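You operate a simulated robot arm through the tools that you are given. There is no shell and no other tool.

You are at the controls of a simulated robot arm. One attempt, no reset.

Task
Unlock the narrow panel, reset it and jog the paper sheets fully back.
Fine: latch to FREE, power on, then mushroom button out and RESET; hold REV to the end.

It is judged by the outcome, as a careful person would: the job done as asked, and still so three seconds after it is handed in. It fails if anything else is knocked over, pushed out of place, dropped, spilled or broken. Flat cloth is picked up by pressing the open fingertips on it (5 to 10 N) and closing them slowly along it; thin cloth reads only 2 to 8 mm in the jaws.

Robot
A 7-joint arm with a fingered hand, fixed in place. Base frame: the origin is on the floor under the middle of its stand, x ahead of it, y to its left, z up. Lengths are in mm, angles in rad, forces in N, time in s.
It reaches about 1085 mm from its shoulder. Its first joint turns from -2.897 to 2.897 rad. Payload 3.7 kg.
The TCP is the grasp point between the finger pads, 25 mm short of the fingertips. In the tool frame z runs along the fingers and y along their closing line. The gripper opens to 88 mm; its body begins 29 mm behind the TCP. The gripper is a hand of 5 fingers: y runs from the thumb to the fingers, the wrist lies at [-13, -106, -174] in the tool frame, and closing takes about 1.5 s.
Orientation is told as [roll, pitch, yaw] about the base's x, y, z axes, in that order, counted from this pose: with the fingers straight down and the wrist toward the robot, the tool's x, y and z point along [0, 1, 0], [1, 0, 0] and [0, 0, -1] of the base frame.

Tools
- The arm moves only by the tool move_arm. Its argument "targets" is a list that holds one entry, the list of rows, each a list of 6 numbers: the shift along the tool's x, y, z in units of 300 mm (1.0 is 300 mm), then the turn, a rotation vector about the tool's x, y, z in units of 120 degrees (1.0 is 120 degrees). In form: [[[tx, ty, tz, ax, ay, az], ...]]. A call has 1 to 20 rows; each row is the pose to reach, as a shift and turn from the pose commanded when the call began, along the tool's axes at that moment. "gripper" is the closure in counts, from 0 (fully open) to 255 (shut), set as the call begins (left out, the last holds). A call with a number of a shift or a turn outside -1 to 1 is refused whole. Rows are played at 5 a second. More than 50 mm and 0.15 rad between two rows, or a gripper value outside its range, and nothing of the call is played. A pose out of reach is approached as far as the arm can. The call stops where the force on the tool passes 40 N (or 10 N more than at its start, if that is more) or the arm is blocked; 0.2 s more then pass. Each finger travels about 108 mm/s and halts on what it meets, pressing with about 31 N; the grip force reading is that of the motor and also rises with nothing between the fingers. The clock runs only during rows and for 0.2 s after the last one: add rows that repeat a pose to give the fingers time. The reply holds the time, the measured pose of the TCP, the force on the tool along the base axes, the opening and the grip force, in the units named above and with some noise, with the torque about the TCP (base axes, N m) and any sound that the robot's microphone picked up.
- Cameras (640 x 400 px; columns grow to the right, rows downward): "scene" is fixed at [407.9, -505.5, 1097.8]; the picture's right is [0.32, -0.95, 0.00], its down [-0.60, -0.20, -0.78] and it looks along [0.74, 0.25, -0.63] (base axes); focal length 214 px, centre (320, 200). "wrist" rides on the gripper at [59, -79, -105] in the tool frame; the picture's right is [-0.73, 0.32, -0.61], its down [-0.62, -0.68, 0.38] and it looks along [-0.29, 0.66, 0.70] (tool axes); focal length 234 px, centre (320, 200). There is no depth. A picture from a camera that has moved, and an enlarged one, comes with that camera's place and axes in the base frame and with its lens. The place of the scene camera against the robot may be out by one fixed shift of up to 25 mm in any direction.
- capture(camera): a new picture of that camera. The clock stands still meanwhile.
- move_fingers(index, middle, ring, little, thumb_bend, thumb_turn): sets how far each is bent, from 0 (flat) to 1 (curled in); at 0.3 the hand is open as for a grip, at 0.7 the pads meet at the TCP. One left out holds its place. A second passes; each finger stops where it meets its share of the squeeze, and holds until it gets a number again. A gripper value or a shape takes the hand back. It gives what a move gives, with no picture; readings hold the bend of each and the force on index, middle, ring, little, thumb and palm. thumb_turn goes from beside the hand (0) to across from the fingers (1), as for a grip.
- set_grasp(shape): the hand has 5 fingers and takes this shape, open, in about a second: jaw (thumb against the fingers, like two jaws); tri (thumb and two fingers); tip (a fingertip pinch); poke (one finger out to press); point (the index stretched); flat (the hand flat); cup (the hand cupped); fist (a fist). The gripper value then closes the fingers along that shape, each until it touches; the sizes above hold for jaw. It gives what a move gives, with no picture.
- enlarge(camera, box): a new picture of the part [left, top, right, bottom] of that camera's present view, enlarged. The clock stands still meanwhile.
- job_done(): hands the job in; it is judged then, once.

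Places have to be worked out from the pictures, the camera data and where the tool is seen. Open the gripper and draw the arm clear of the work before you hand the job in, unless the task says otherwise.

The tools are called by a JSON object that holds its "api" and its "payload". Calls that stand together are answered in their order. move_arm: Moves the arm, as the interface text tells. Its arguments: {"type":"object","properties":{"targets":{"type":"array","items":{"type":"array","items":{"type":"array","items":{"type":"number"}}}},"gripper":{"type":"number"}},"required":["targets"]} The other tools are called the same way: set_grasp (shape) gives the hand a shape; move_fingers (index, middle, ring, little, thumb_bend, thumb_turn) moves the fingers one by one; capture (camera) takes a picture; enlarge (camera, box) takes an enlarged picture of a part of a camera's view; job_done () hands the job in.

At the start:

```text
clock: 0.0
position: [-0.9, -572.0, 844.8]
orientation: [-0.001, 0.0, 0.002]
contact_force: [-0.5, 0.2, 0.3]
ft_torque: [-0.02, -0.02, -0.01]
opening: 87.9
grasp_force: 0.0
shape: jaw
bend: [0.3, 0.3, 0.3, 0.3, 0.3, 0.98]
finger forces: [0.0, 0.1, 0.0, 0.0, 0.0, 0.0]
```

scene: 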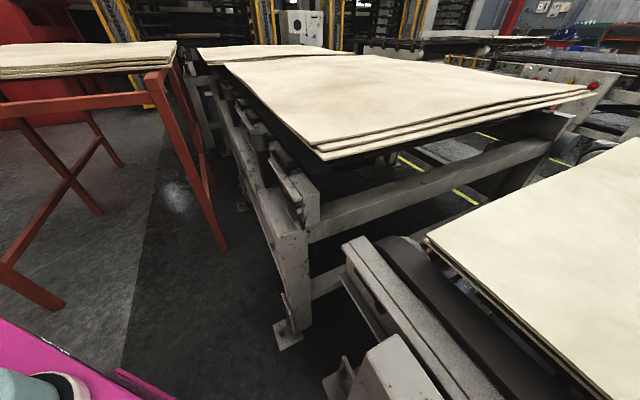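
wrist: 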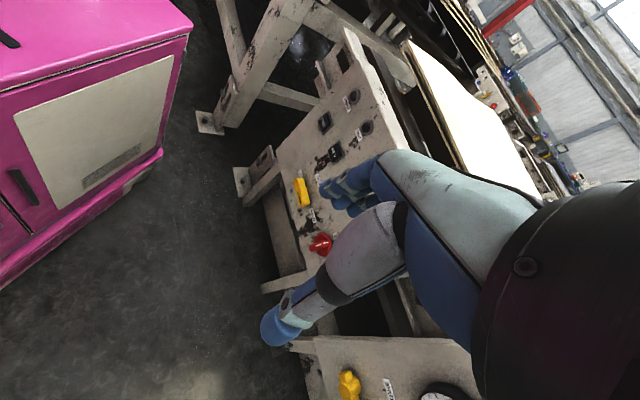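

The wrist view shows a panel with yellow and red controls ahead and below the hand, and another panel nearby. I'll take enlarged views to identify the panels before moving.

{"api": "enlarge", "payload": {"camera": "wrist", "box": [220, 60, 420, 260]}}

{"api": "enlarge", "payload": {"camera": "wrist", "box": [260, 280, 460, 400]}}

{"api": "enlarge", "payload": {"camera": "scene", "box": [440, 40, 640, 180]}}

{"api": "enlarge", "payload": {"camera": "scene", "box": [320, 220, 640, 400]}}

```text
2.00 times, centred on (320, 160) of wrist
camera zoom: at [-78.7, -512.8, 950.3], right [0.32, -0.73, 0.61], down [-0.68, -0.62, -0.38], along [0.66, -0.29, -0.7], focal length 468 px, centre (320, 280)
```

zoom: 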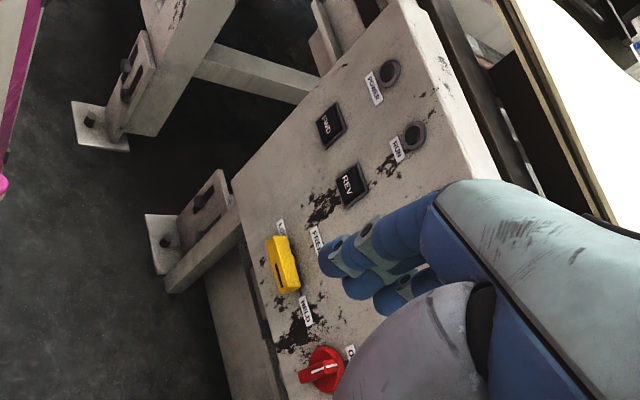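

```text
3.20 times, centred on (360, 340) of wrist
camera zoom: at [-78.7, -512.8, 950.3], right [0.32, -0.73, 0.61], down [-0.68, -0.62, -0.38], along [0.66, -0.29, -0.7], focal length 749 px, centre (192, -248)
```

zoom: 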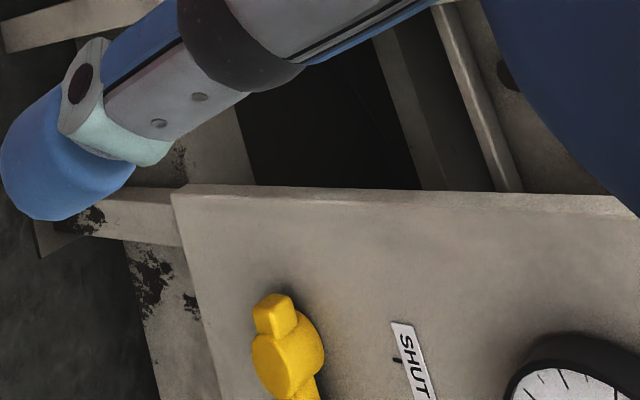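

```text
2.86 times, centred on (540, 110) of scene
camera zoom: at [407.9, -505.5, 1097.8], right [0.32, -0.95, 0.0], down [-0.6, -0.2, -0.78], along [0.74, 0.25, -0.63], focal length 613 px, centre (-309, 457)
```

zoom: 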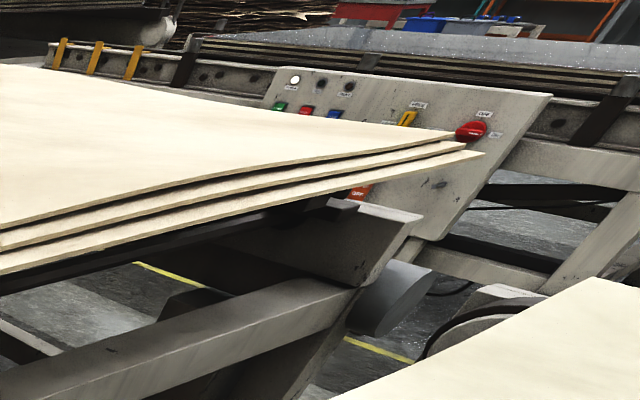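

```text
2.00 times, centred on (480, 310) of scene
camera zoom: at [407.9, -505.5, 1097.8], right [0.32, -0.95, 0.0], down [-0.6, -0.2, -0.78], along [0.74, 0.25, -0.63], focal length 429 px, centre (0, -20)
```

zoom: 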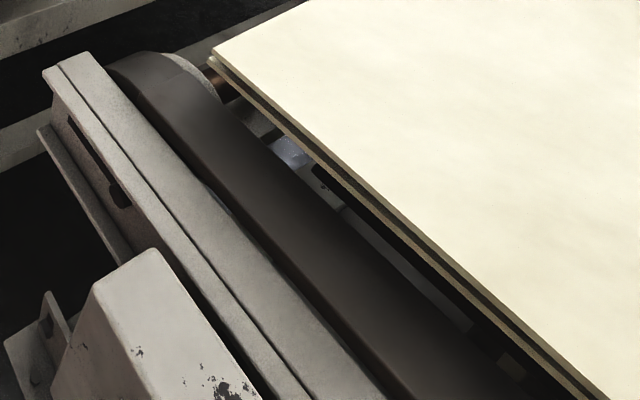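

The panel in front of the hand has FWD, REV, POWER, RUN, a yellow latch and a red rotary switch, and there is another one with a valve and gauge. I'll set the poke shape, which I need anyway, and look again.

{"api": "set_grasp", "payload": {"shape": "poke"}}

{"api": "capture", "payload": {"camera": "wrist"}}

```text
clock: 0.9
position: [-2.4, -572.0, 845.2]
orientation: [0.0, -0.001, 0.0]
contact_force: [-0.1, 0.3, 0.3]
ft_torque: [-0.03, 0.0, 0.0]
opening: 0.0
grasp_force: 0.0
shape: poke
bend: [0.7, 0.7, 0.99, 0.99, 1.0, 1.0]
finger forces: [0.0, 0.0, 0.1, 0.0, 0.0, 0.1]
```

```text
taken
camera wrist: at [-78.7, -512.8, 950.3], right [0.32, -0.73, 0.61], down [-0.68, -0.62, -0.38], along [0.66, -0.29, -0.7], focal length 234 px, centre (320, 200)
```

wrist: 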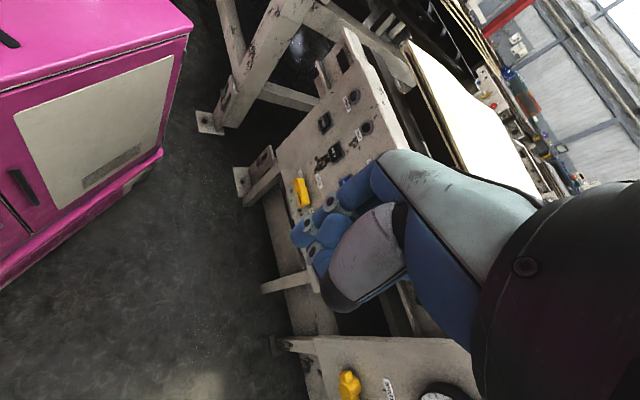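

The poke shape leaves index and middle out. I'll turn the wrist so the panel moves left in the wrist image and the hand no longer hides it.

{"api": "move_arm", "payload": {"targets": [[[0, 0, 0, -0.039, -0.043, 0.024], [0, 0, 0, -0.079, -0.087, 0.049], [0, 0, 0, -0.118, -0.13, 0.073], [0, 0, 0, -0.118, -0.13, 0.073]]]}}

{"api": "capture", "payload": {"camera": "wrist"}}

```text
clock: 1.9
position: [-2.2, -572.3, 844.9]
orientation: [-0.259, -0.265, -0.12]
contact_force: [-0.8, 0.4, 0.4]
ft_torque: [0.0, -0.03, 0.0]
opening: 0.0
grasp_force: 0.1
shape: poke
bend: [0.7, 0.7, 0.99, 0.99, 1.0, 1.0]
finger forces: [0.0, 0.0, 0.0, 0.0, 0.0, 0.0]
```

```text
taken
camera wrist: at [-87.9, -476.5, 908.2], right [0.04, -0.56, 0.83], down [-0.68, -0.62, -0.38], along [0.73, -0.55, -0.41], focal length 234 px, centre (320, 200)
```

wrist: 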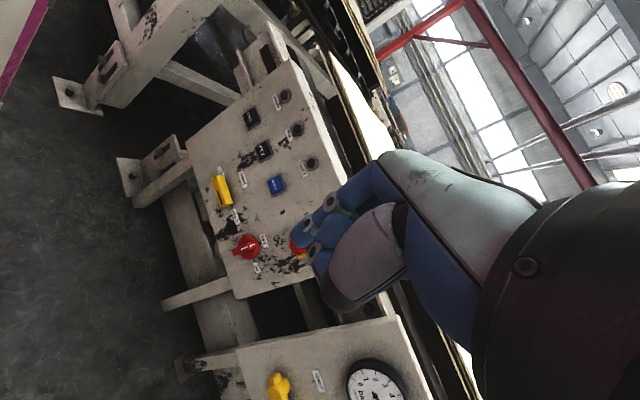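

{"api": "enlarge", "payload": {"camera": "wrist", "box": [160, 60, 360, 185]}}

{"api": "enlarge", "payload": {"camera": "wrist", "box": [160, 160, 340, 310]}}

{"api": "enlarge", "payload": {"camera": "wrist", "box": [180, 300, 440, 400]}}

```text
3.20 times, centred on (260, 122) of wrist
camera zoom: at [-87.9, -476.5, 908.2], right [0.04, -0.56, 0.83], down [-0.68, -0.62, -0.38], along [0.73, -0.55, -0.41], focal length 749 px, centre (512, 448)
```

zoom: 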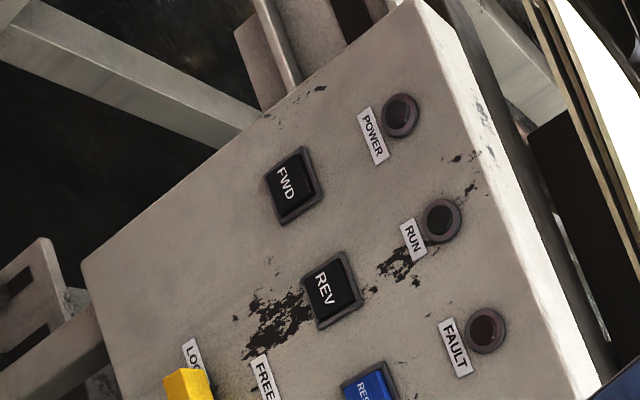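

```text
2.67 times, centred on (250, 235) of wrist
camera zoom: at [-87.9, -476.5, 908.2], right [0.04, -0.56, 0.83], down [-0.68, -0.62, -0.38], along [0.73, -0.55, -0.41], focal length 624 px, centre (507, 107)
```

zoom: 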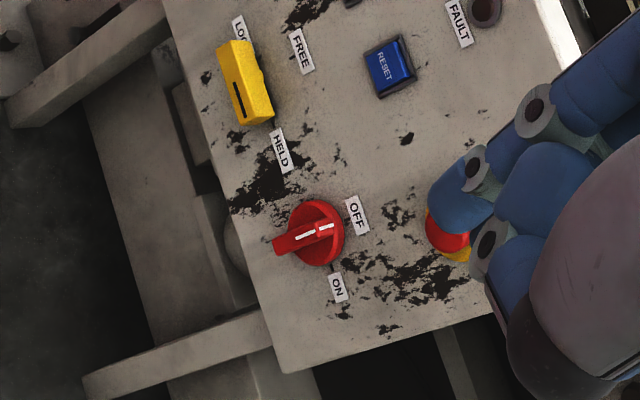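

```text
2.46 times, centred on (310, 350) of wrist
camera zoom: at [-87.9, -476.5, 908.2], right [0.04, -0.56, 0.83], down [-0.68, -0.62, -0.38], along [0.73, -0.55, -0.41], focal length 576 px, centre (345, -169)
```

zoom: 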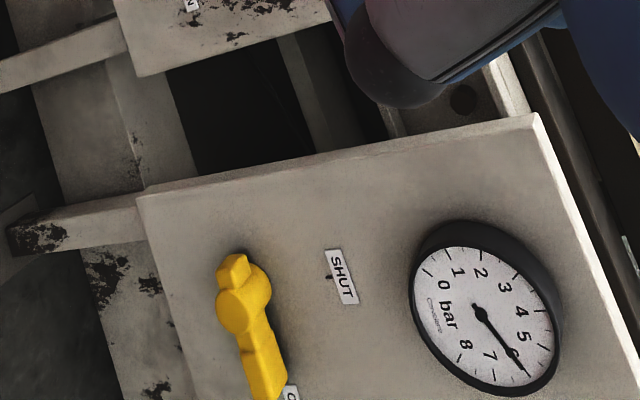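

The near panel carries POWER/RUN/FAULT lamps, FWD, REV, RESET, a latch (LOCK/FREE/HELD), an OFF/ON switch and a mushroom; REV triangulates to about [373, -627, 625]. I'll move the camera nearer (about 210 mm forward) to read details and triangulate better.

{"api": "move_arm", "payload": {"targets": [[[-0.009, 0.138, 0.041, 0, 0, 0], [-0.018, 0.275, 0.082, 0, 0, 0], [-0.027, 0.413, 0.123, 0, 0, 0], [-0.036, 0.55, 0.164, 0, 0, 0], [-0.045, 0.688, 0.205, 0, 0, 0], [-0.045, 0.688, 0.205, 0, 0, 0]]]}}

{"api": "capture", "payload": {"camera": "wrist"}}

{"api": "capture", "payload": {"camera": "scene"}}

```text
clock: 3.3
position: [207.9, -626.4, 845.0]
orientation: [-0.257, -0.264, -0.119]
contact_force: [-0.1, -0.1, -0.1]
ft_torque: [0.0, -0.02, -0.03]
opening: 0.0
grasp_force: 0.0
shape: poke
bend: [0.7, 0.7, 0.99, 0.99, 1.0, 1.0]
finger forces: [0.0, 0.1, 0.0, 0.0, 0.0, 0.0]
```

```text
taken
camera wrist: at [121.5, -531.8, 909.4], right [0.04, -0.56, 0.83], down [-0.68, -0.62, -0.38], along [0.73, -0.55, -0.41], focal length 234 px, centre (320, 200)
```

wrist: 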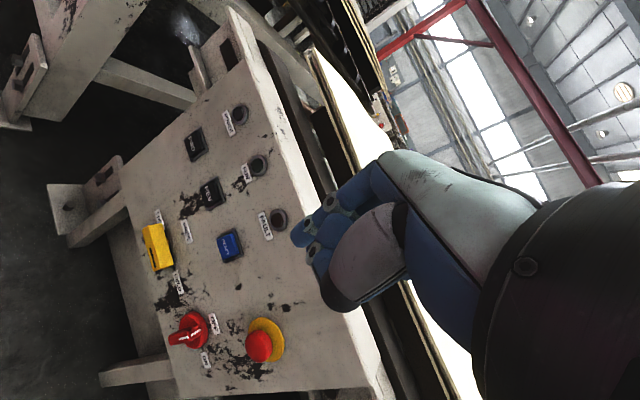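

```text
taken
```

scene: 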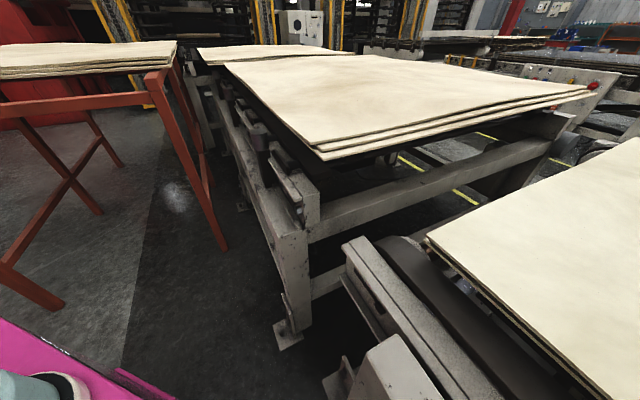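

Now the whole panel is in view with the mushroom at its lower right. I'll enlarge the parts to read labels and lever positions.

{"api": "enlarge", "payload": {"camera": "wrist", "box": [110, 190, 230, 300]}}

{"api": "enlarge", "payload": {"camera": "wrist", "box": [140, 280, 310, 390]}}

{"api": "enlarge", "payload": {"camera": "wrist", "box": [110, 80, 310, 260]}}

```text
3.64 times, centred on (170, 245) of wrist
camera zoom: at [121.5, -531.8, 909.4], right [0.04, -0.56, 0.83], down [-0.68, -0.62, -0.38], along [0.73, -0.55, -0.41], focal length 852 px, centre (866, 36)
```

zoom: 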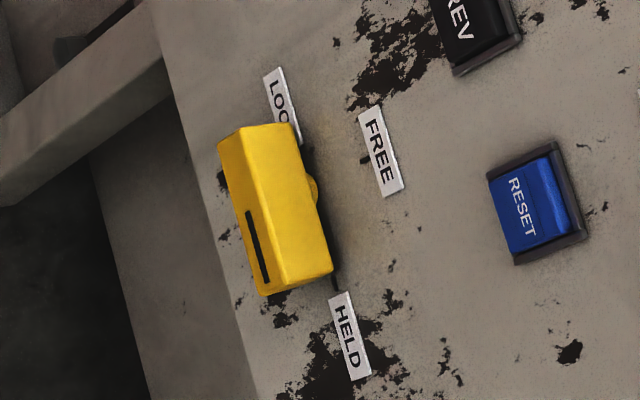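

```text
3.64 times, centred on (225, 335) of wrist
camera zoom: at [121.5, -531.8, 909.4], right [0.04, -0.56, 0.83], down [-0.68, -0.62, -0.38], along [0.73, -0.55, -0.41], focal length 852 px, centre (666, -291)
```

zoom: 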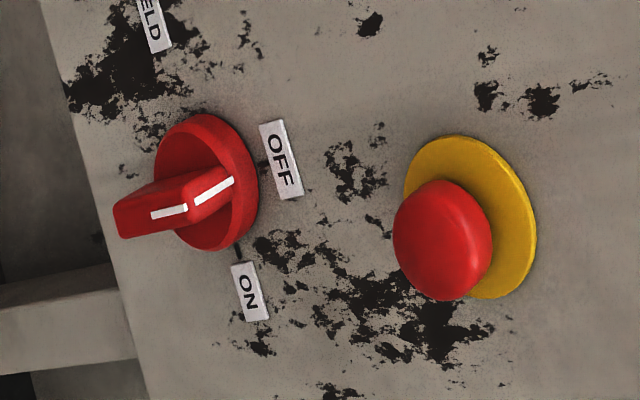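

```text
2.22 times, centred on (210, 170) of wrist
camera zoom: at [121.5, -531.8, 909.4], right [0.04, -0.56, 0.83], down [-0.68, -0.62, -0.38], along [0.73, -0.55, -0.41], focal length 520 px, centre (564, 267)
```

zoom: 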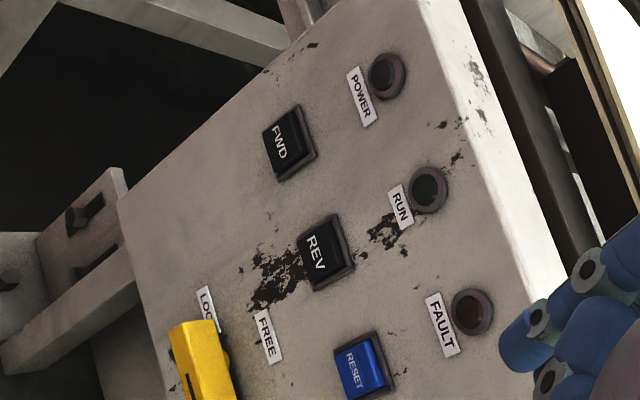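

Triangulating from two views: the panel is vertical, its face plane about 735 mm along [0.707,-0.707,0], "right" being [-0.707,-0.707,0]; REV is near z 609, RESET 609, latch pivot near z 465, switch near z 475. I'll swing the wrist to look at it more squarely from the front.

{"api": "move_arm", "payload": {"targets": [[[-0.0008, -0.1111, 0.0685, -0.0264, -0.0056, 0.0436], [-0.0016, -0.2222, 0.1369, -0.0527, -0.0111, 0.0873], [-0.0024, -0.3333, 0.2054, -0.0791, -0.0167, 0.1309], [-0.0033, -0.4444, 0.2739, -0.1054, -0.0222, 0.1746], [-0.0041, -0.5555, 0.3424, -0.1318, -0.0278, 0.2182], [-0.0049, -0.6666, 0.4108, -0.1581, -0.0333, 0.2619], [-0.0057, -0.7777, 0.4793, -0.1845, -0.0389, 0.3055], [-0.0057, -0.7777, 0.4793, -0.1845, -0.0389, 0.3055]]]}}

{"api": "capture", "payload": {"camera": "wrist"}}

```text
clock: 5.1
position: [13.2, -641.1, 650.5]
orientation: [-0.001, -0.749, -0.788]
contact_force: [-0.5, 0.3, 0.2]
ft_torque: [-0.03, -0.01, 0.03]
opening: 0.1
grasp_force: 0.0
shape: poke
bend: [0.7, 0.7, 0.99, 0.99, 1.0, 1.0]
finger forces: [0.0, 0.1, 0.0, 0.0, 0.0, 0.0]
```

```text
taken
camera wrist: at [-34.5, -507.1, 673.5], right [-0.64, -0.39, 0.66], down [-0.61, -0.27, -0.74], along [0.47, -0.88, -0.06], focal length 234 px, centre (320, 200)
```

wrist: 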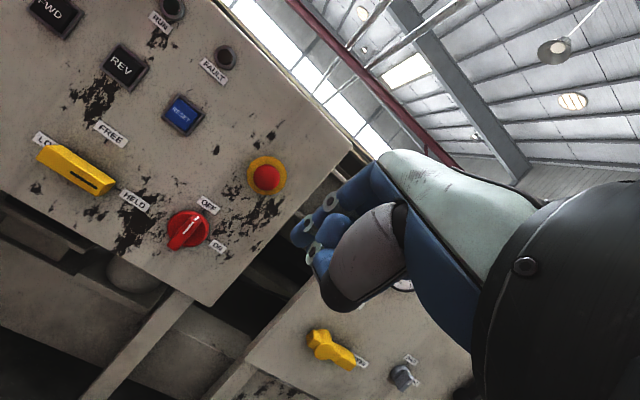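

A nearly frontal view. I'll enlarge the latch, switch and mushroom.

{"api": "enlarge", "payload": {"camera": "wrist", "box": [10, 90, 170, 230]}}

{"api": "enlarge", "payload": {"camera": "wrist", "box": [140, 140, 300, 270]}}

{"api": "enlarge", "payload": {"camera": "wrist", "box": [0, 0, 260, 150]}}

{"api": "enlarge", "payload": {"camera": "wrist", "box": [240, 280, 480, 400]}}

```text
2.86 times, centred on (90, 160) of wrist
camera zoom: at [-34.5, -507.1, 673.5], right [-0.64, -0.39, 0.66], down [-0.61, -0.27, -0.74], along [0.47, -0.88, -0.06], focal length 669 px, centre (977, 314)
```

zoom: 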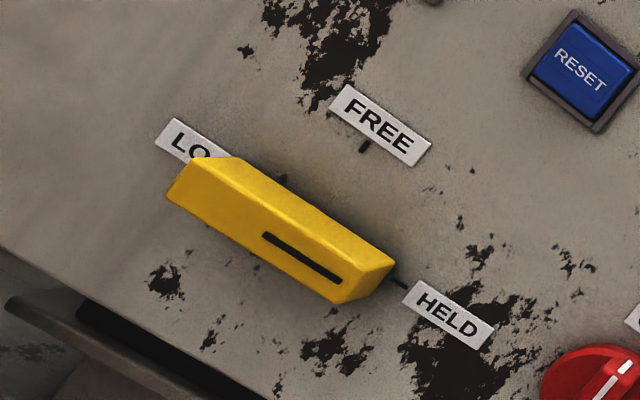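

```text
3.08 times, centred on (220, 205) of wrist
camera zoom: at [-34.5, -507.1, 673.5], right [-0.64, -0.39, 0.66], down [-0.61, -0.27, -0.74], along [0.47, -0.88, -0.06], focal length 720 px, centre (628, 185)
```

zoom: 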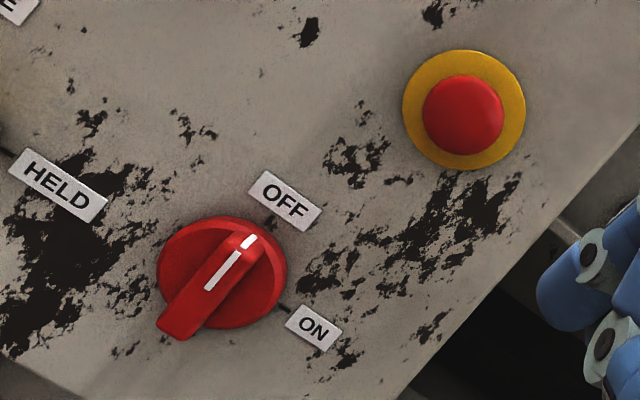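

```text
2.46 times, centred on (130, 75) of wrist
camera zoom: at [-34.5, -507.1, 673.5], right [-0.64, -0.39, 0.66], down [-0.61, -0.27, -0.74], along [0.47, -0.88, -0.06], focal length 576 px, centre (788, 508)
```

zoom: 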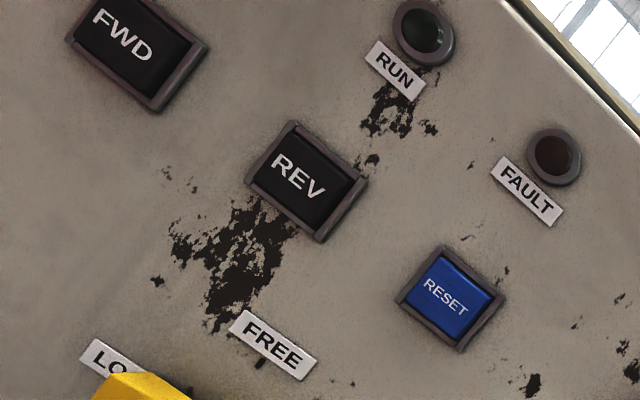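

```text
2.67 times, centred on (360, 340) of wrist
camera zoom: at [-34.5, -507.1, 673.5], right [-0.64, -0.39, 0.66], down [-0.61, -0.27, -0.74], along [0.47, -0.88, -0.06], focal length 624 px, centre (213, -173)
```

zoom: 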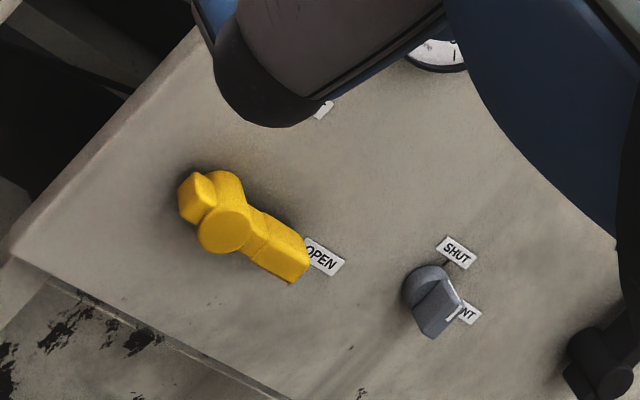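

The latch's mark points to HELD and the switch to OFF. I'll zoom in more on the latch, the switch and the mushroom to get their exact shape and pivot.

{"api": "enlarge", "payload": {"camera": "wrist", "box": [30, 125, 130, 205]}}

{"api": "enlarge", "payload": {"camera": "wrist", "box": [155, 185, 245, 265]}}

{"api": "enlarge", "payload": {"camera": "wrist", "box": [230, 140, 310, 210]}}

```text
5.00 times, centred on (80, 165) of wrist
camera zoom: at [-34.5, -507.1, 673.5], right [-0.64, -0.39, 0.66], down [-0.61, -0.27, -0.74], along [0.47, -0.88, -0.06], focal length 1171 px, centre (1520, 375)
```

zoom: 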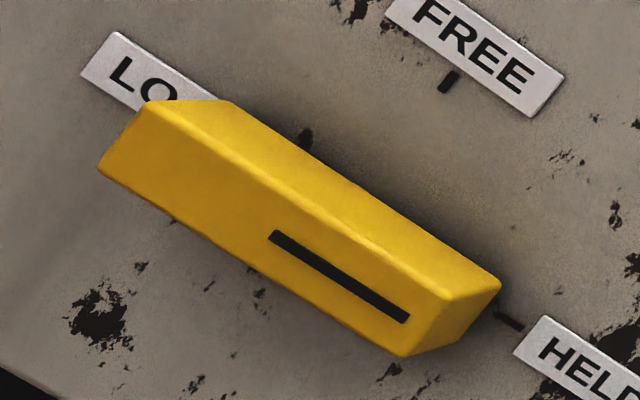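

```text
5.00 times, centred on (200, 225) of wrist
camera zoom: at [-34.5, -507.1, 673.5], right [-0.64, -0.39, 0.66], down [-0.61, -0.27, -0.74], along [0.47, -0.88, -0.06], focal length 1171 px, centre (920, 75)
```

zoom: 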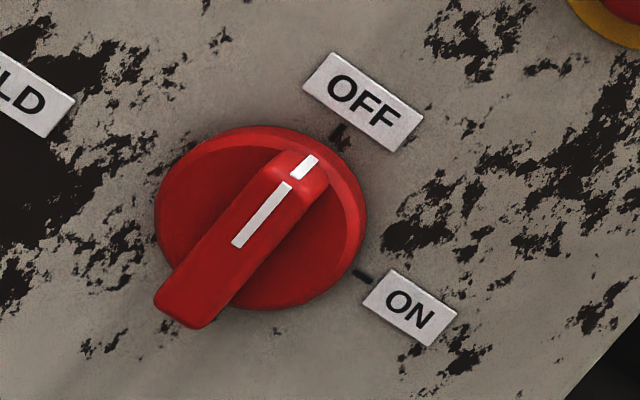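

```text
5.71 times, centred on (270, 175) of wrist
camera zoom: at [-34.5, -507.1, 673.5], right [-0.64, -0.39, 0.66], down [-0.61, -0.27, -0.74], along [0.47, -0.88, -0.06], focal length 1338 px, centre (606, 343)
```

zoom: 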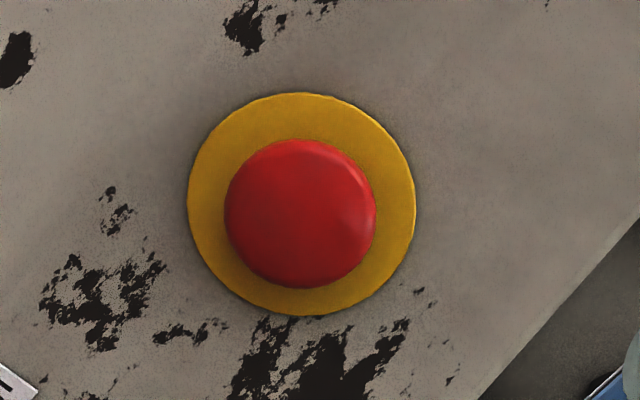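

Geometry in panel coordinates (s to the right, h out from the face, z up): latch pivot (204, 459) with bar 79x22 mm pointing to HELD, front at h≈27; switch (369, 471); mushroom (407, 620); RESET (255, 610); REV (167, 610). The arm will reach best with the wrist above the fingers, so I'll roll the hand over while well clear, in two stages.

{"api": "move_arm", "payload": {"targets": [[[0.0401, 0.0342, 0.013, 0, 0.0249, 0.0573], [0.0802, 0.0684, 0.026, 0, 0.0499, 0.1147], [0.1203, 0.1026, 0.0389, 0, 0.0748, 0.172], [0.1603, 0.1368, 0.0519, 0, 0.0998, 0.2293], [0.2004, 0.171, 0.0649, 0, 0.1247, 0.2867], [0.2405, 0.2052, 0.0779, 0, 0.1496, 0.344], [0.2806, 0.2393, 0.0908, 0, 0.1746, 0.4013], [0.3207, 0.2735, 0.1038, 0, 0.1995, 0.4587], [0.3608, 0.3077, 0.1168, 0, 0.2244, 0.516], [0.4008, 0.3419, 0.1298, 0, 0.2494, 0.5733], [0.4409, 0.3761, 0.1427, 0, 0.2743, 0.6307], [0.481, 0.4103, 0.1557, 0, 0.2993, 0.688], [0.481, 0.4103, 0.1557, 0, 0.2993, 0.688]]]}}

{"api": "capture", "payload": {"camera": "wrist"}}

{"api": "capture", "payload": {"camera": "scene"}}

```text
clock: 7.9
position: [204.2, -626.2, 699.8]
orientation: [1.193, 0.16, -1.98]
contact_force: [0.3, 0.3, 0.0]
ft_torque: [-0.01, -0.01, 0.01]
opening: 0.0
grasp_force: 0.0
shape: poke
bend: [0.7, 0.7, 0.99, 0.99, 1.0, 1.0]
finger forces: [0.1, 0.0, 0.0, 0.0, 0.0, 0.0]
```

```text
taken
camera wrist: at [160.8, -537.6, 805.8], right [-0.86, 0.1, -0.5], down [0.43, 0.67, -0.6], along [0.27, -0.73, -0.62], focal length 234 px, centre (320, 200)
```

wrist: 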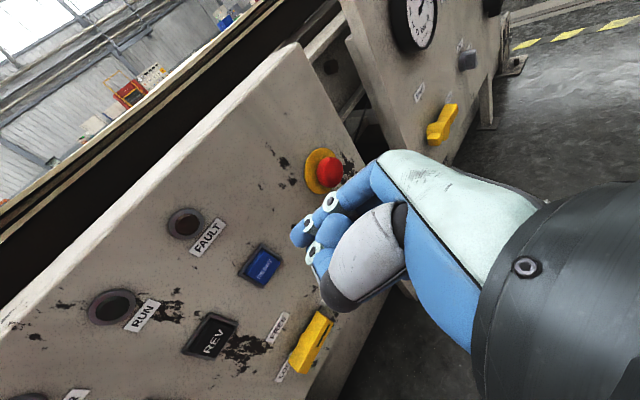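

```text
taken
```

scene: 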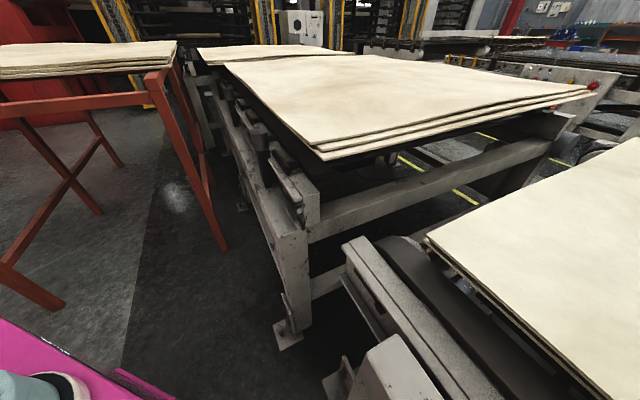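

The roll worked without trouble. I'll zoom on the fingertips to see where the poking fingers really are relative to the TCP.

{"api": "enlarge", "payload": {"camera": "wrist", "box": [270, 180, 430, 320]}}

{"api": "move_fingers", "payload": {"middle": 1.0}}

{"api": "enlarge", "payload": {"camera": "wrist", "box": [270, 180, 430, 320]}}

```text
2.86 times, centred on (350, 250) of wrist
camera zoom: at [160.8, -537.6, 805.8], right [-0.86, 0.1, -0.5], down [0.43, 0.67, -0.6], along [0.27, -0.73, -0.62], focal length 669 px, centre (234, 57)
```

zoom: 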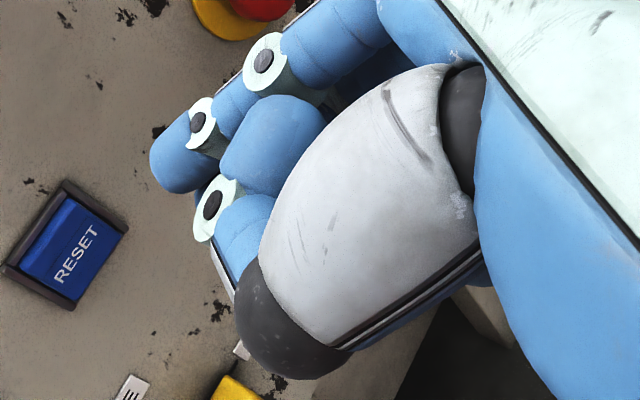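

```text
clock: 8.9
position: [203.1, -625.6, 700.4]
orientation: [1.192, 0.159, -1.977]
contact_force: [-0.6, -0.6, 0.4]
ft_torque: [0.0, 0.02, 0.01]
opening: 22.6
grasp_force: 0.0
shape: fingers
bend: [0.7, 1.0, 0.99, 0.99, 1.0, 1.0]
finger forces: [0.0, 0.0, 0.0, 0.0, 0.0, 0.0]
```

```text
2.86 times, centred on (350, 250) of wrist
camera zoom: at [160.8, -537.5, 805.6], right [-0.86, 0.1, -0.49], down [0.43, 0.67, -0.6], along [0.27, -0.73, -0.62], focal length 669 px, centre (234, 57)
```

zoom: 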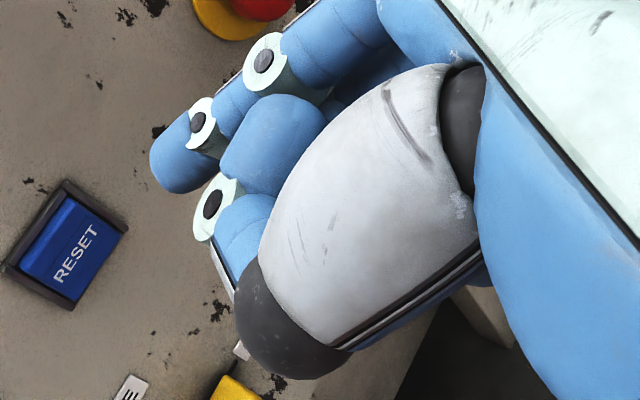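

With only the index out, its tip sits about [6, 4, 28] in the tool frame. Now I finish the roll (wrist above, thumb side up) and bring the fingertip in front of the latch's left end, about 80 mm off the panel.

{"api": "move_arm", "payload": {"targets": [[[-0.0482, -0.0216, 0.0455, 0, 0.0248, 0.0573], [-0.0963, -0.0432, 0.091, 0, 0.0495, 0.1146], [-0.1445, -0.0648, 0.1366, 0, 0.0743, 0.1719], [-0.1927, -0.0864, 0.1821, 0, 0.0991, 0.2292], [-0.2408, -0.108, 0.2276, 0, 0.1238, 0.2865], [-0.289, -0.1297, 0.2732, 0, 0.1486, 0.3438], [-0.3372, -0.1513, 0.3187, 0, 0.1734, 0.401], [-0.3853, -0.1729, 0.3642, 0, 0.1981, 0.4583], [-0.4335, -0.1945, 0.4097, 0, 0.2229, 0.5156], [-0.4817, -0.2161, 0.4553, 0, 0.2477, 0.5729], [-0.5298, -0.2377, 0.5008, 0, 0.2724, 0.6302], [-0.578, -0.2593, 0.5463, 0, 0.2972, 0.6875], [-0.578, -0.2593, 0.5463, 0, 0.2972, 0.6875]]]}}

{"api": "capture", "payload": {"camera": "wrist"}}

```text
clock: 11.7
position: [327.5, -558.5, 494.1]
orientation: [0.134, 1.57, 2.492]
contact_force: [0.2, 0.2, 0.5]
ft_torque: [0.02, -0.01, 0.01]
opening: 22.7
grasp_force: 0.2
shape: fingers
bend: [0.7, 1.0, 0.99, 0.99, 1.0, 1.0]
finger forces: [0.0, 0.0, 0.0, 0.0, 0.0, 0.0]
```

```text
taken
camera wrist: at [214.6, -525.3, 573.5], right [0.08, 0.94, -0.32], down [0.71, 0.17, 0.68], along [0.7, -0.29, -0.66], focal length 234 px, centre (320, 200)
```

wrist: 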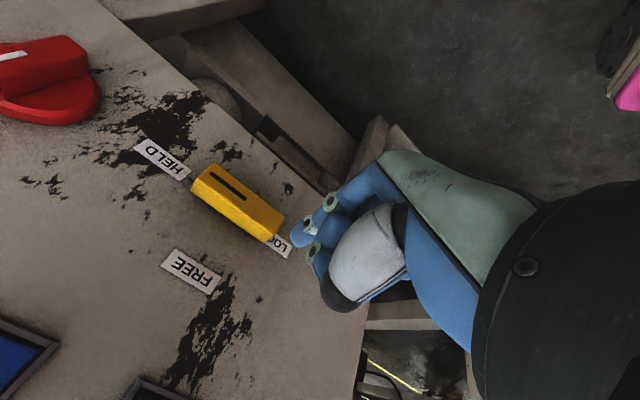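

The hand is now in the working attitude and the index tip is near the latch. I'll zoom in to check the alignment of tip and bar.

{"api": "enlarge", "payload": {"camera": "wrist", "box": [130, 120, 350, 300]}}

```text
2.22 times, centred on (240, 210) of wrist
camera zoom: at [214.6, -525.3, 573.5], right [0.08, 0.94, -0.32], down [0.71, 0.17, 0.68], along [0.7, -0.29, -0.66], focal length 520 px, centre (498, 178)
```

zoom: 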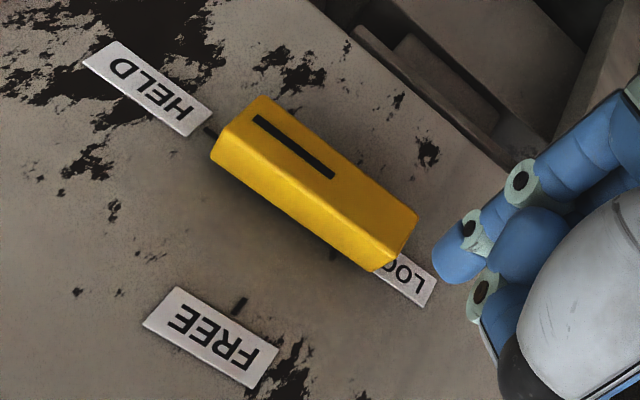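

Tip and model agree (FREE tick at s≈204, z≈509; bar centre s≈208, z≈458). I'll advance the fingertip above the bar's left end, to about 10 mm from the panel face.

{"api": "move_arm", "payload": {"targets": [[[0.0233, 0, 0.08, 0, 0, 0], [0.0233, 0, 0.15, 0, 0, 0], [0.0233, 0, 0.2, 0, 0, 0], [0.0233, 0, 0.2333, 0, 0, 0], [0.0233, 0, 0.2333, 0, 0, 0]]]}}

{"api": "enlarge", "payload": {"camera": "wrist", "box": [130, 120, 390, 320]}}

```text
clock: 12.9
position: [374.2, -612.6, 492.3]
orientation: [0.522, 1.567, 2.879]
contact_force: [-0.1, -0.1, -0.4]
ft_torque: [0.0, 0.02, 0.01]
opening: 22.6
grasp_force: 0.0
shape: fingers
bend: [0.7, 1.0, 0.99, 0.99, 1.0, 1.0]
finger forces: [0.0, 0.0, 0.0, 0.0, 0.1, 0.1]
```

```text
2.00 times, centred on (260, 220) of wrist
camera zoom: at [260.4, -580.0, 572.2], right [0.08, 0.94, -0.32], down [0.71, 0.17, 0.68], along [0.7, -0.29, -0.66], focal length 468 px, centre (440, 160)
```

zoom: 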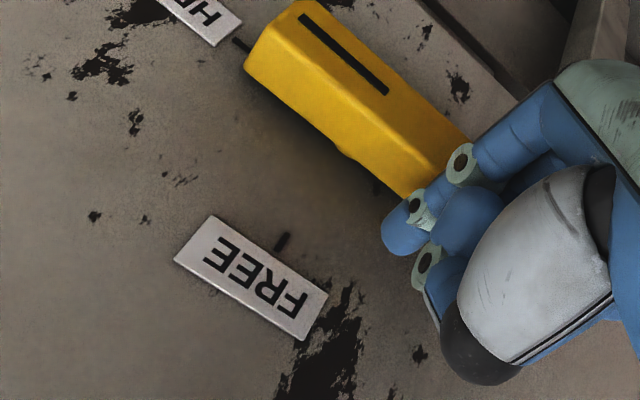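

The index at 0.7 slants across the tool axis, so its middle part would ride on the bar. I'll back off and straighten the index a little so that it points square at the panel.

{"api": "move_arm", "payload": {"targets": [[[0, 0, -0.1, 0, 0, 0], [0, 0, -0.2, 0, 0, 0], [0, 0, -0.2333, 0, 0, 0]]]}}

{"api": "move_fingers", "payload": {"index": 0.45}}

{"api": "enlarge", "payload": {"camera": "wrist", "box": [130, 120, 390, 320]}}

```text
clock: 13.7
position: [324.2, -563.0, 491.6]
orientation: [0.886, 1.569, -3.038]
contact_force: [0.6, 0.1, 0.3]
ft_torque: [-0.01, 0.02, -0.01]
opening: 22.7
grasp_force: 0.0
shape: fingers
bend: [0.7, 1.0, 0.99, 0.99, 1.0, 1.0]
finger forces: [0.1, 0.0, 0.0, 0.0, 0.0, 0.1]
```

```text
clock: 14.7
position: [324.0, -565.1, 492.6]
orientation: [0.637, 1.568, 2.994]
contact_force: [0.1, -0.8, -0.2]
ft_torque: [0.06, 0.0, -0.02]
opening: 39.0
grasp_force: 0.1
shape: fingers
bend: [0.45, 1.0, 0.99, 0.99, 1.0, 1.0]
finger forces: [0.1, 0.0, 0.1, 0.0, 0.1, 0.1]
```

```text
2.00 times, centred on (260, 220) of wrist
camera zoom: at [210.5, -531.1, 571.7], right [0.08, 0.94, -0.32], down [0.71, 0.17, 0.68], along [0.7, -0.29, -0.66], focal length 468 px, centre (440, 160)
```

zoom: 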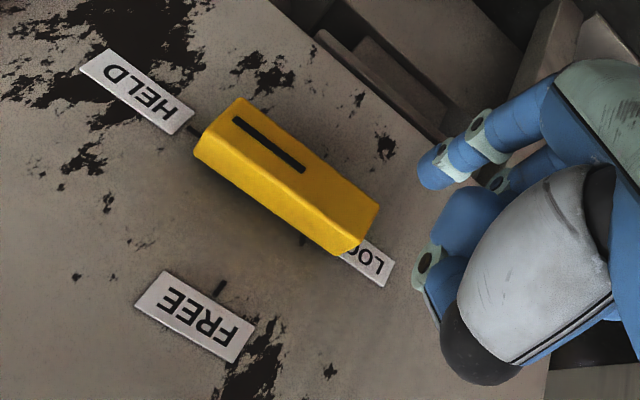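

Index now points nearly straight along the tool axis, lower by about 30 mm. I'll raise the hand 32 mm so the tip is above the bar, advance 50 mm, and check the view.

{"api": "move_arm", "payload": {"targets": [[[0, -0.1067, 0, 0, 0, 0], [0, -0.1067, 0.08, 0, 0, 0], [0, -0.1067, 0.1667, 0, 0, 0], [0, -0.1067, 0.1667, 0, 0, 0]]]}}

{"api": "enlarge", "payload": {"camera": "wrist", "box": [130, 80, 390, 280]}}

```text
clock: 15.7
position: [358.5, -598.8, 525.2]
orientation: [0.689, 1.568, 3.045]
contact_force: [-0.4, -0.1, 0.3]
ft_torque: [0.01, 0.01, 0.0]
opening: 39.0
grasp_force: 0.1
shape: fingers
bend: [0.45, 1.0, 0.99, 0.99, 1.0, 1.0]
finger forces: [0.1, 0.1, 0.1, 0.0, 0.0, 0.0]
```

```text
2.00 times, centred on (260, 180) of wrist
camera zoom: at [245.3, -564.9, 605.5], right [0.08, 0.94, -0.32], down [0.71, 0.17, 0.68], along [0.7, -0.29, -0.66], focal length 468 px, centre (440, 240)
```

zoom: 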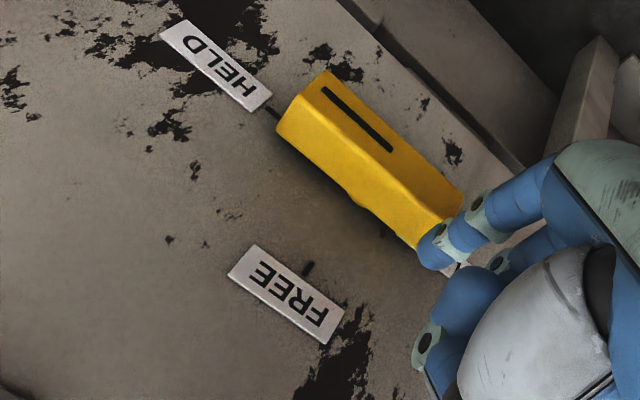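

Clear so far (tip about 28 mm off the panel). I'll go in by small steps, feeling for contact with the panel.

{"api": "move_arm", "payload": {"targets": [[[0, 0, 0.025, 0, 0, 0], [0, 0, 0.05, 0, 0, 0], [0, 0, 0.05, 0, 0, 0]]]}}

{"api": "enlarge", "payload": {"camera": "wrist", "box": [180, 80, 380, 260]}}

```text
clock: 16.5
position: [368.4, -608.1, 525.6]
orientation: [0.535, 1.57, 2.894]
contact_force: [-0.7, 0.2, -0.3]
ft_torque: [0.0, -0.02, 0.01]
opening: 38.8
grasp_force: 0.0
shape: fingers
bend: [0.45, 1.0, 0.99, 0.99, 1.0, 1.0]
finger forces: [0.0, 0.0, 0.1, 0.1, 0.1, 0.0]
```

```text
2.22 times, centred on (280, 170) of wrist
camera zoom: at [255.6, -575.5, 605.3], right [0.08, 0.94, -0.32], down [0.71, 0.17, 0.68], along [0.7, -0.29, -0.66], focal length 520 px, centre (409, 267)
```

zoom: 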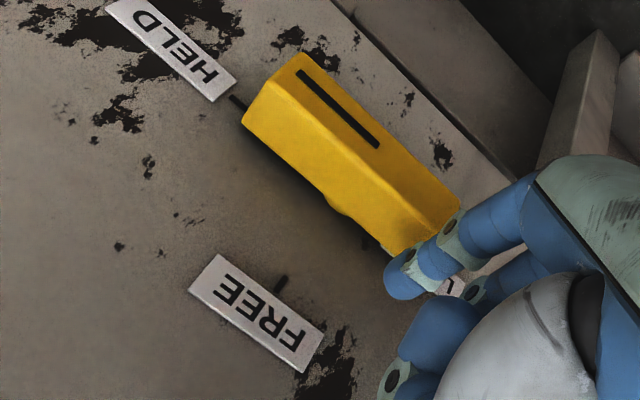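

The tip is just above the left end of the bar at about (172, 488), some 10–15 mm off the panel. Now I push it down along an arc around the pivot, the first 30 degrees, watching the force.

{"api": "move_arm", "payload": {"targets": [[[0, 0, 0.0133, 0, 0, 0], [0.0033, 0.0317, 0.0133, 0, 0, 0], [-0.0035, 0.047, 0.0133, 0, 0, 0], [-0.01, 0.0623, 0.0133, 0, 0, 0], [-0.0127, 0.079, 0.0133, 0, 0, 0], [-0.0153, 0.0957, 0.0133, 0, 0, 0]]]}}

{"api": "enlarge", "payload": {"camera": "wrist", "box": [180, 80, 380, 260]}}

```text
clock: 17.9
position: [374.7, -609.5, 496.7]
orientation: [0.796, 1.57, -3.126]
contact_force: [-0.2, 0.8, 1.5]
ft_torque: [0.0, -0.02, 0.02]
opening: 38.5
grasp_force: 0.4
shape: fingers
bend: [0.46, 1.0, 0.99, 0.99, 1.0, 1.0]
finger forces: [0.8, 0.1, 0.0, 0.1, 0.0, 0.0]
```

```text
2.22 times, centred on (280, 170) of wrist
camera zoom: at [261.7, -575.5, 576.8], right [0.08, 0.94, -0.32], down [0.71, 0.17, 0.68], along [0.7, -0.29, -0.66], focal length 520 px, centre (409, 267)
```

zoom: 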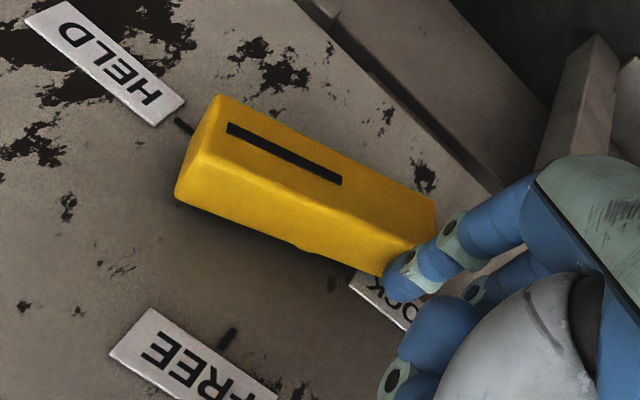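

The bar is turning the right way (about 12° so far) with only 1.5 N. I continue the arc.

{"api": "move_arm", "payload": {"targets": [[[0.0018, 0.0167, 0, 0, 0, 0], [0.0037, 0.0333, 0, 0, 0, 0], [0.009, 0.049, 0, 0, 0, 0], [0.016, 0.0647, 0, 0, 0, 0], [0.016, 0.0647, 0, 0, 0, 0]]]}}

{"api": "enlarge", "payload": {"camera": "wrist", "box": [180, 80, 380, 260]}}

```text
clock: 19.1
position: [372.6, -611.9, 476.1]
orientation: [0.657, 1.57, 3.013]
contact_force: [0.2, -0.1, 0.6]
ft_torque: [0.0, -0.01, 0.03]
opening: 38.7
grasp_force: 0.5
shape: fingers
bend: [0.46, 1.0, 0.99, 0.99, 1.0, 1.0]
finger forces: [0.4, 0.0, 0.0, 0.0, 0.0, 0.1]
```

```text
2.22 times, centred on (280, 170) of wrist
camera zoom: at [259.0, -579.1, 556.5], right [0.08, 0.94, -0.32], down [0.71, 0.17, 0.68], along [0.7, -0.29, -0.66], focal length 520 px, centre (409, 267)
```

zoom: 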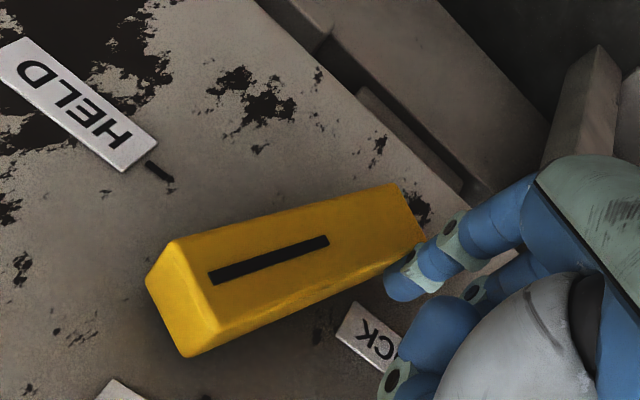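

About halfway now. Continuing the arc, increasingly to the right.

{"api": "move_arm", "payload": {"targets": [[[0.0098, 0.0135, 0, 0, 0, 0], [0.0197, 0.027, 0, 0, 0, 0], [0.0328, 0.0375, 0, 0, 0, 0], [0.046, 0.048, 0, 0, 0, 0], [0.046, 0.048, 0, 0, 0, 0]]]}}

{"api": "enlarge", "payload": {"camera": "wrist", "box": [160, 80, 380, 280]}}

```text
clock: 20.3
position: [363.5, -621.8, 462.2]
orientation: [0.411, 1.569, 2.772]
contact_force: [2.9, 3.7, 0.7]
ft_torque: [0.06, -0.09, 0.0]
opening: 37.9
grasp_force: 1.8
shape: fingers
bend: [0.46, 1.0, 0.99, 0.99, 1.0, 1.0]
finger forces: [4.1, 0.1, 0.0, 0.0, 0.0, 0.1]
```

```text
2.00 times, centred on (270, 180) of wrist
camera zoom: at [249.2, -588.5, 541.9], right [0.08, 0.94, -0.32], down [0.71, 0.17, 0.68], along [0.7, -0.28, -0.66], focal length 468 px, centre (420, 240)
```

zoom: 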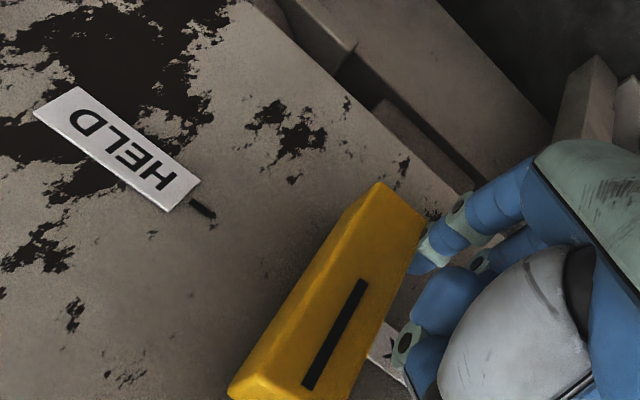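

The pointer line now runs from (203.5, 463) to (202.4, 497): vertical, at FREE. I'll ease the finger off to the left and back out, then look.

{"api": "move_arm", "payload": {"targets": [[[-0.03, 0, 0, 0, 0, 0], [-0.06, 0, 0, 0, 0, 0], [-0.06, 0, -0.1, 0, 0, 0], [-0.06, 0, -0.2333, 0, 0, 0], [0.1, 0, -0.3, 0, 0, 0], [0.25, 0, -0.4, 0, 0, 0], [0.25, 0, -0.4, 0, 0, 0]]]}}

{"api": "capture", "payload": {"camera": "wrist"}}

```text
refused: row 5 steps farther than a row can; nothing moved
```

```text
taken
camera wrist: at [249.2, -588.5, 541.9], right [0.08, 0.94, -0.32], down [0.71, 0.17, 0.68], along [0.7, -0.28, -0.66], focal length 234 px, centre (320, 200)
```

wrist: 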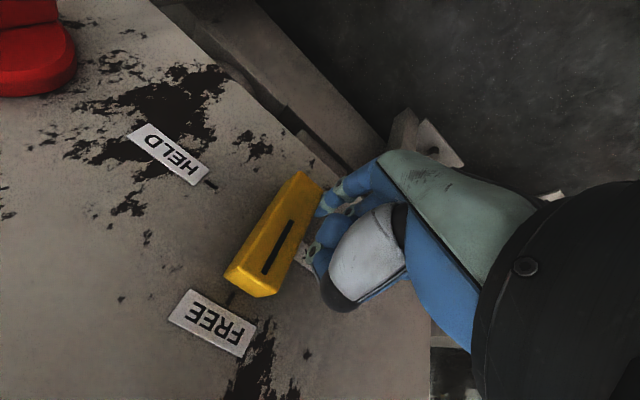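

One step was too long. I'll repeat with smaller steps: left off the bar, straight back, then right and up for a view.

{"api": "move_arm", "payload": {"targets": [[[-0.03, 0, 0, 0, 0, 0], [-0.06, 0, 0, 0, 0, 0], [-0.06, 0, -0.1, 0, 0, 0], [-0.06, 0, -0.2333, 0, 0, 0], [0.05, -0.05, -0.3, 0, 0, 0], [0.15, -0.1, -0.38, 0, 0, 0], [0.25, -0.15, -0.45, 0, 0, 0], [0.25, -0.15, -0.45, 0, 0, 0]]]}}

{"api": "capture", "payload": {"camera": "wrist"}}

```text
clock: 22.1
position: [214.0, -578.4, 507.1]
orientation: [0.484, 1.568, 2.844]
contact_force: [-0.1, 0.2, -0.1]
ft_torque: [0.01, -0.04, 0.01]
opening: 39.0
grasp_force: 0.1
shape: fingers
bend: [0.45, 1.0, 0.99, 0.99, 1.0, 1.0]
finger forces: [0.0, 0.0, 0.0, 0.0, 0.0, 0.2]
```

```text
taken
camera wrist: at [100.0, -546.0, 587.0], right [0.08, 0.94, -0.32], down [0.71, 0.17, 0.68], along [0.7, -0.29, -0.66], focal length 234 px, centre (320, 200)
```

wrist: 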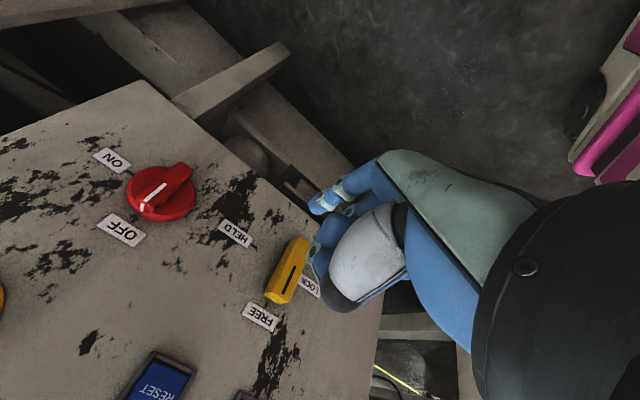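

The latch now points at FREE. I'll enlarge both latch and switch to verify and plan the switch turn.

{"api": "enlarge", "payload": {"camera": "wrist", "box": [220, 210, 330, 340]}}

{"api": "enlarge", "payload": {"camera": "wrist", "box": [80, 130, 220, 260]}}

```text
3.08 times, centred on (275, 275) of wrist
camera zoom: at [100.0, -546.0, 587.0], right [0.08, 0.94, -0.32], down [0.71, 0.17, 0.68], along [0.7, -0.29, -0.66], focal length 720 px, centre (458, -31)
```

zoom: 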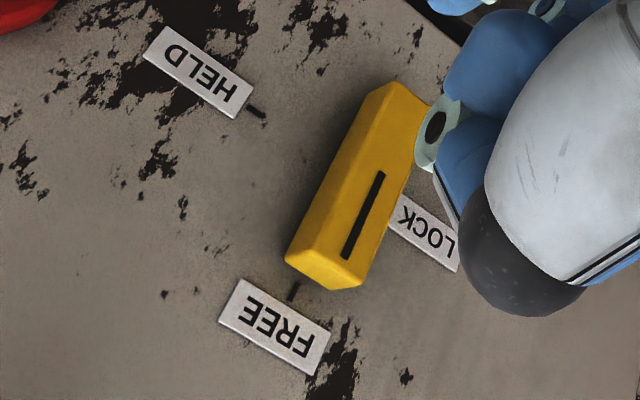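

```text
3.08 times, centred on (150, 195) of wrist
camera zoom: at [100.0, -546.0, 587.0], right [0.08, 0.94, -0.32], down [0.71, 0.17, 0.68], along [0.7, -0.29, -0.66], focal length 720 px, centre (843, 215)
```

zoom: 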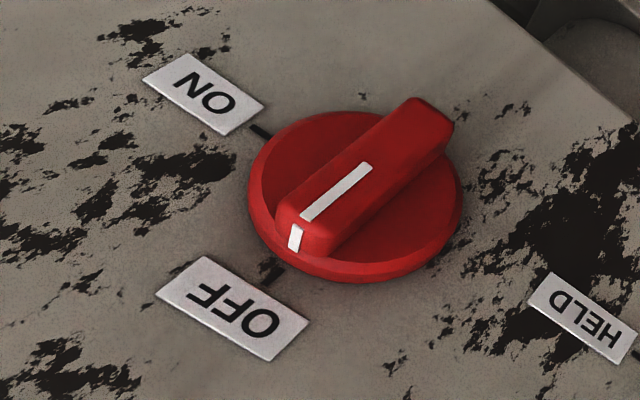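

Latch confirmed within about 3° of FREE. Switch pivot is at about (371, 470.5), handle vertical at OFF, ON to the right. I'll bring the fingertip to the upper left of the handle, 110 mm TCP standoff, to push its top to the right.

{"api": "move_arm", "payload": {"targets": [[[0.0728, -0.0183, 0.0539, 0, 0, 0], [0.1455, -0.0365, 0.1079, 0, 0, 0], [0.2183, -0.0548, 0.1618, 0, 0, 0], [0.291, -0.073, 0.2157, 0, 0, 0], [0.291, -0.073, 0.2157, 0, 0, 0]]]}}

{"api": "capture", "payload": {"camera": "wrist"}}

```text
clock: 23.3
position: [198.5, -688.1, 530.3]
orientation: [0.57, 1.569, 2.928]
contact_force: [-0.3, 0.2, 0.9]
ft_torque: [0.01, 0.01, -0.04]
opening: 39.1
grasp_force: 0.1
shape: fingers
bend: [0.45, 1.0, 0.99, 0.99, 1.0, 1.0]
finger forces: [0.0, 0.1, 0.1, 0.0, 0.0, 0.0]
```

```text
taken
camera wrist: at [84.4, -654.5, 609.9], right [0.08, 0.94, -0.32], down [0.71, 0.17, 0.68], along [0.7, -0.29, -0.66], focal length 234 px, centre (320, 200)
```

wrist: 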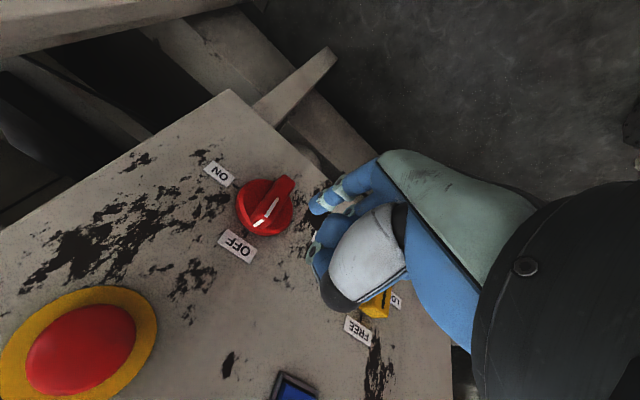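

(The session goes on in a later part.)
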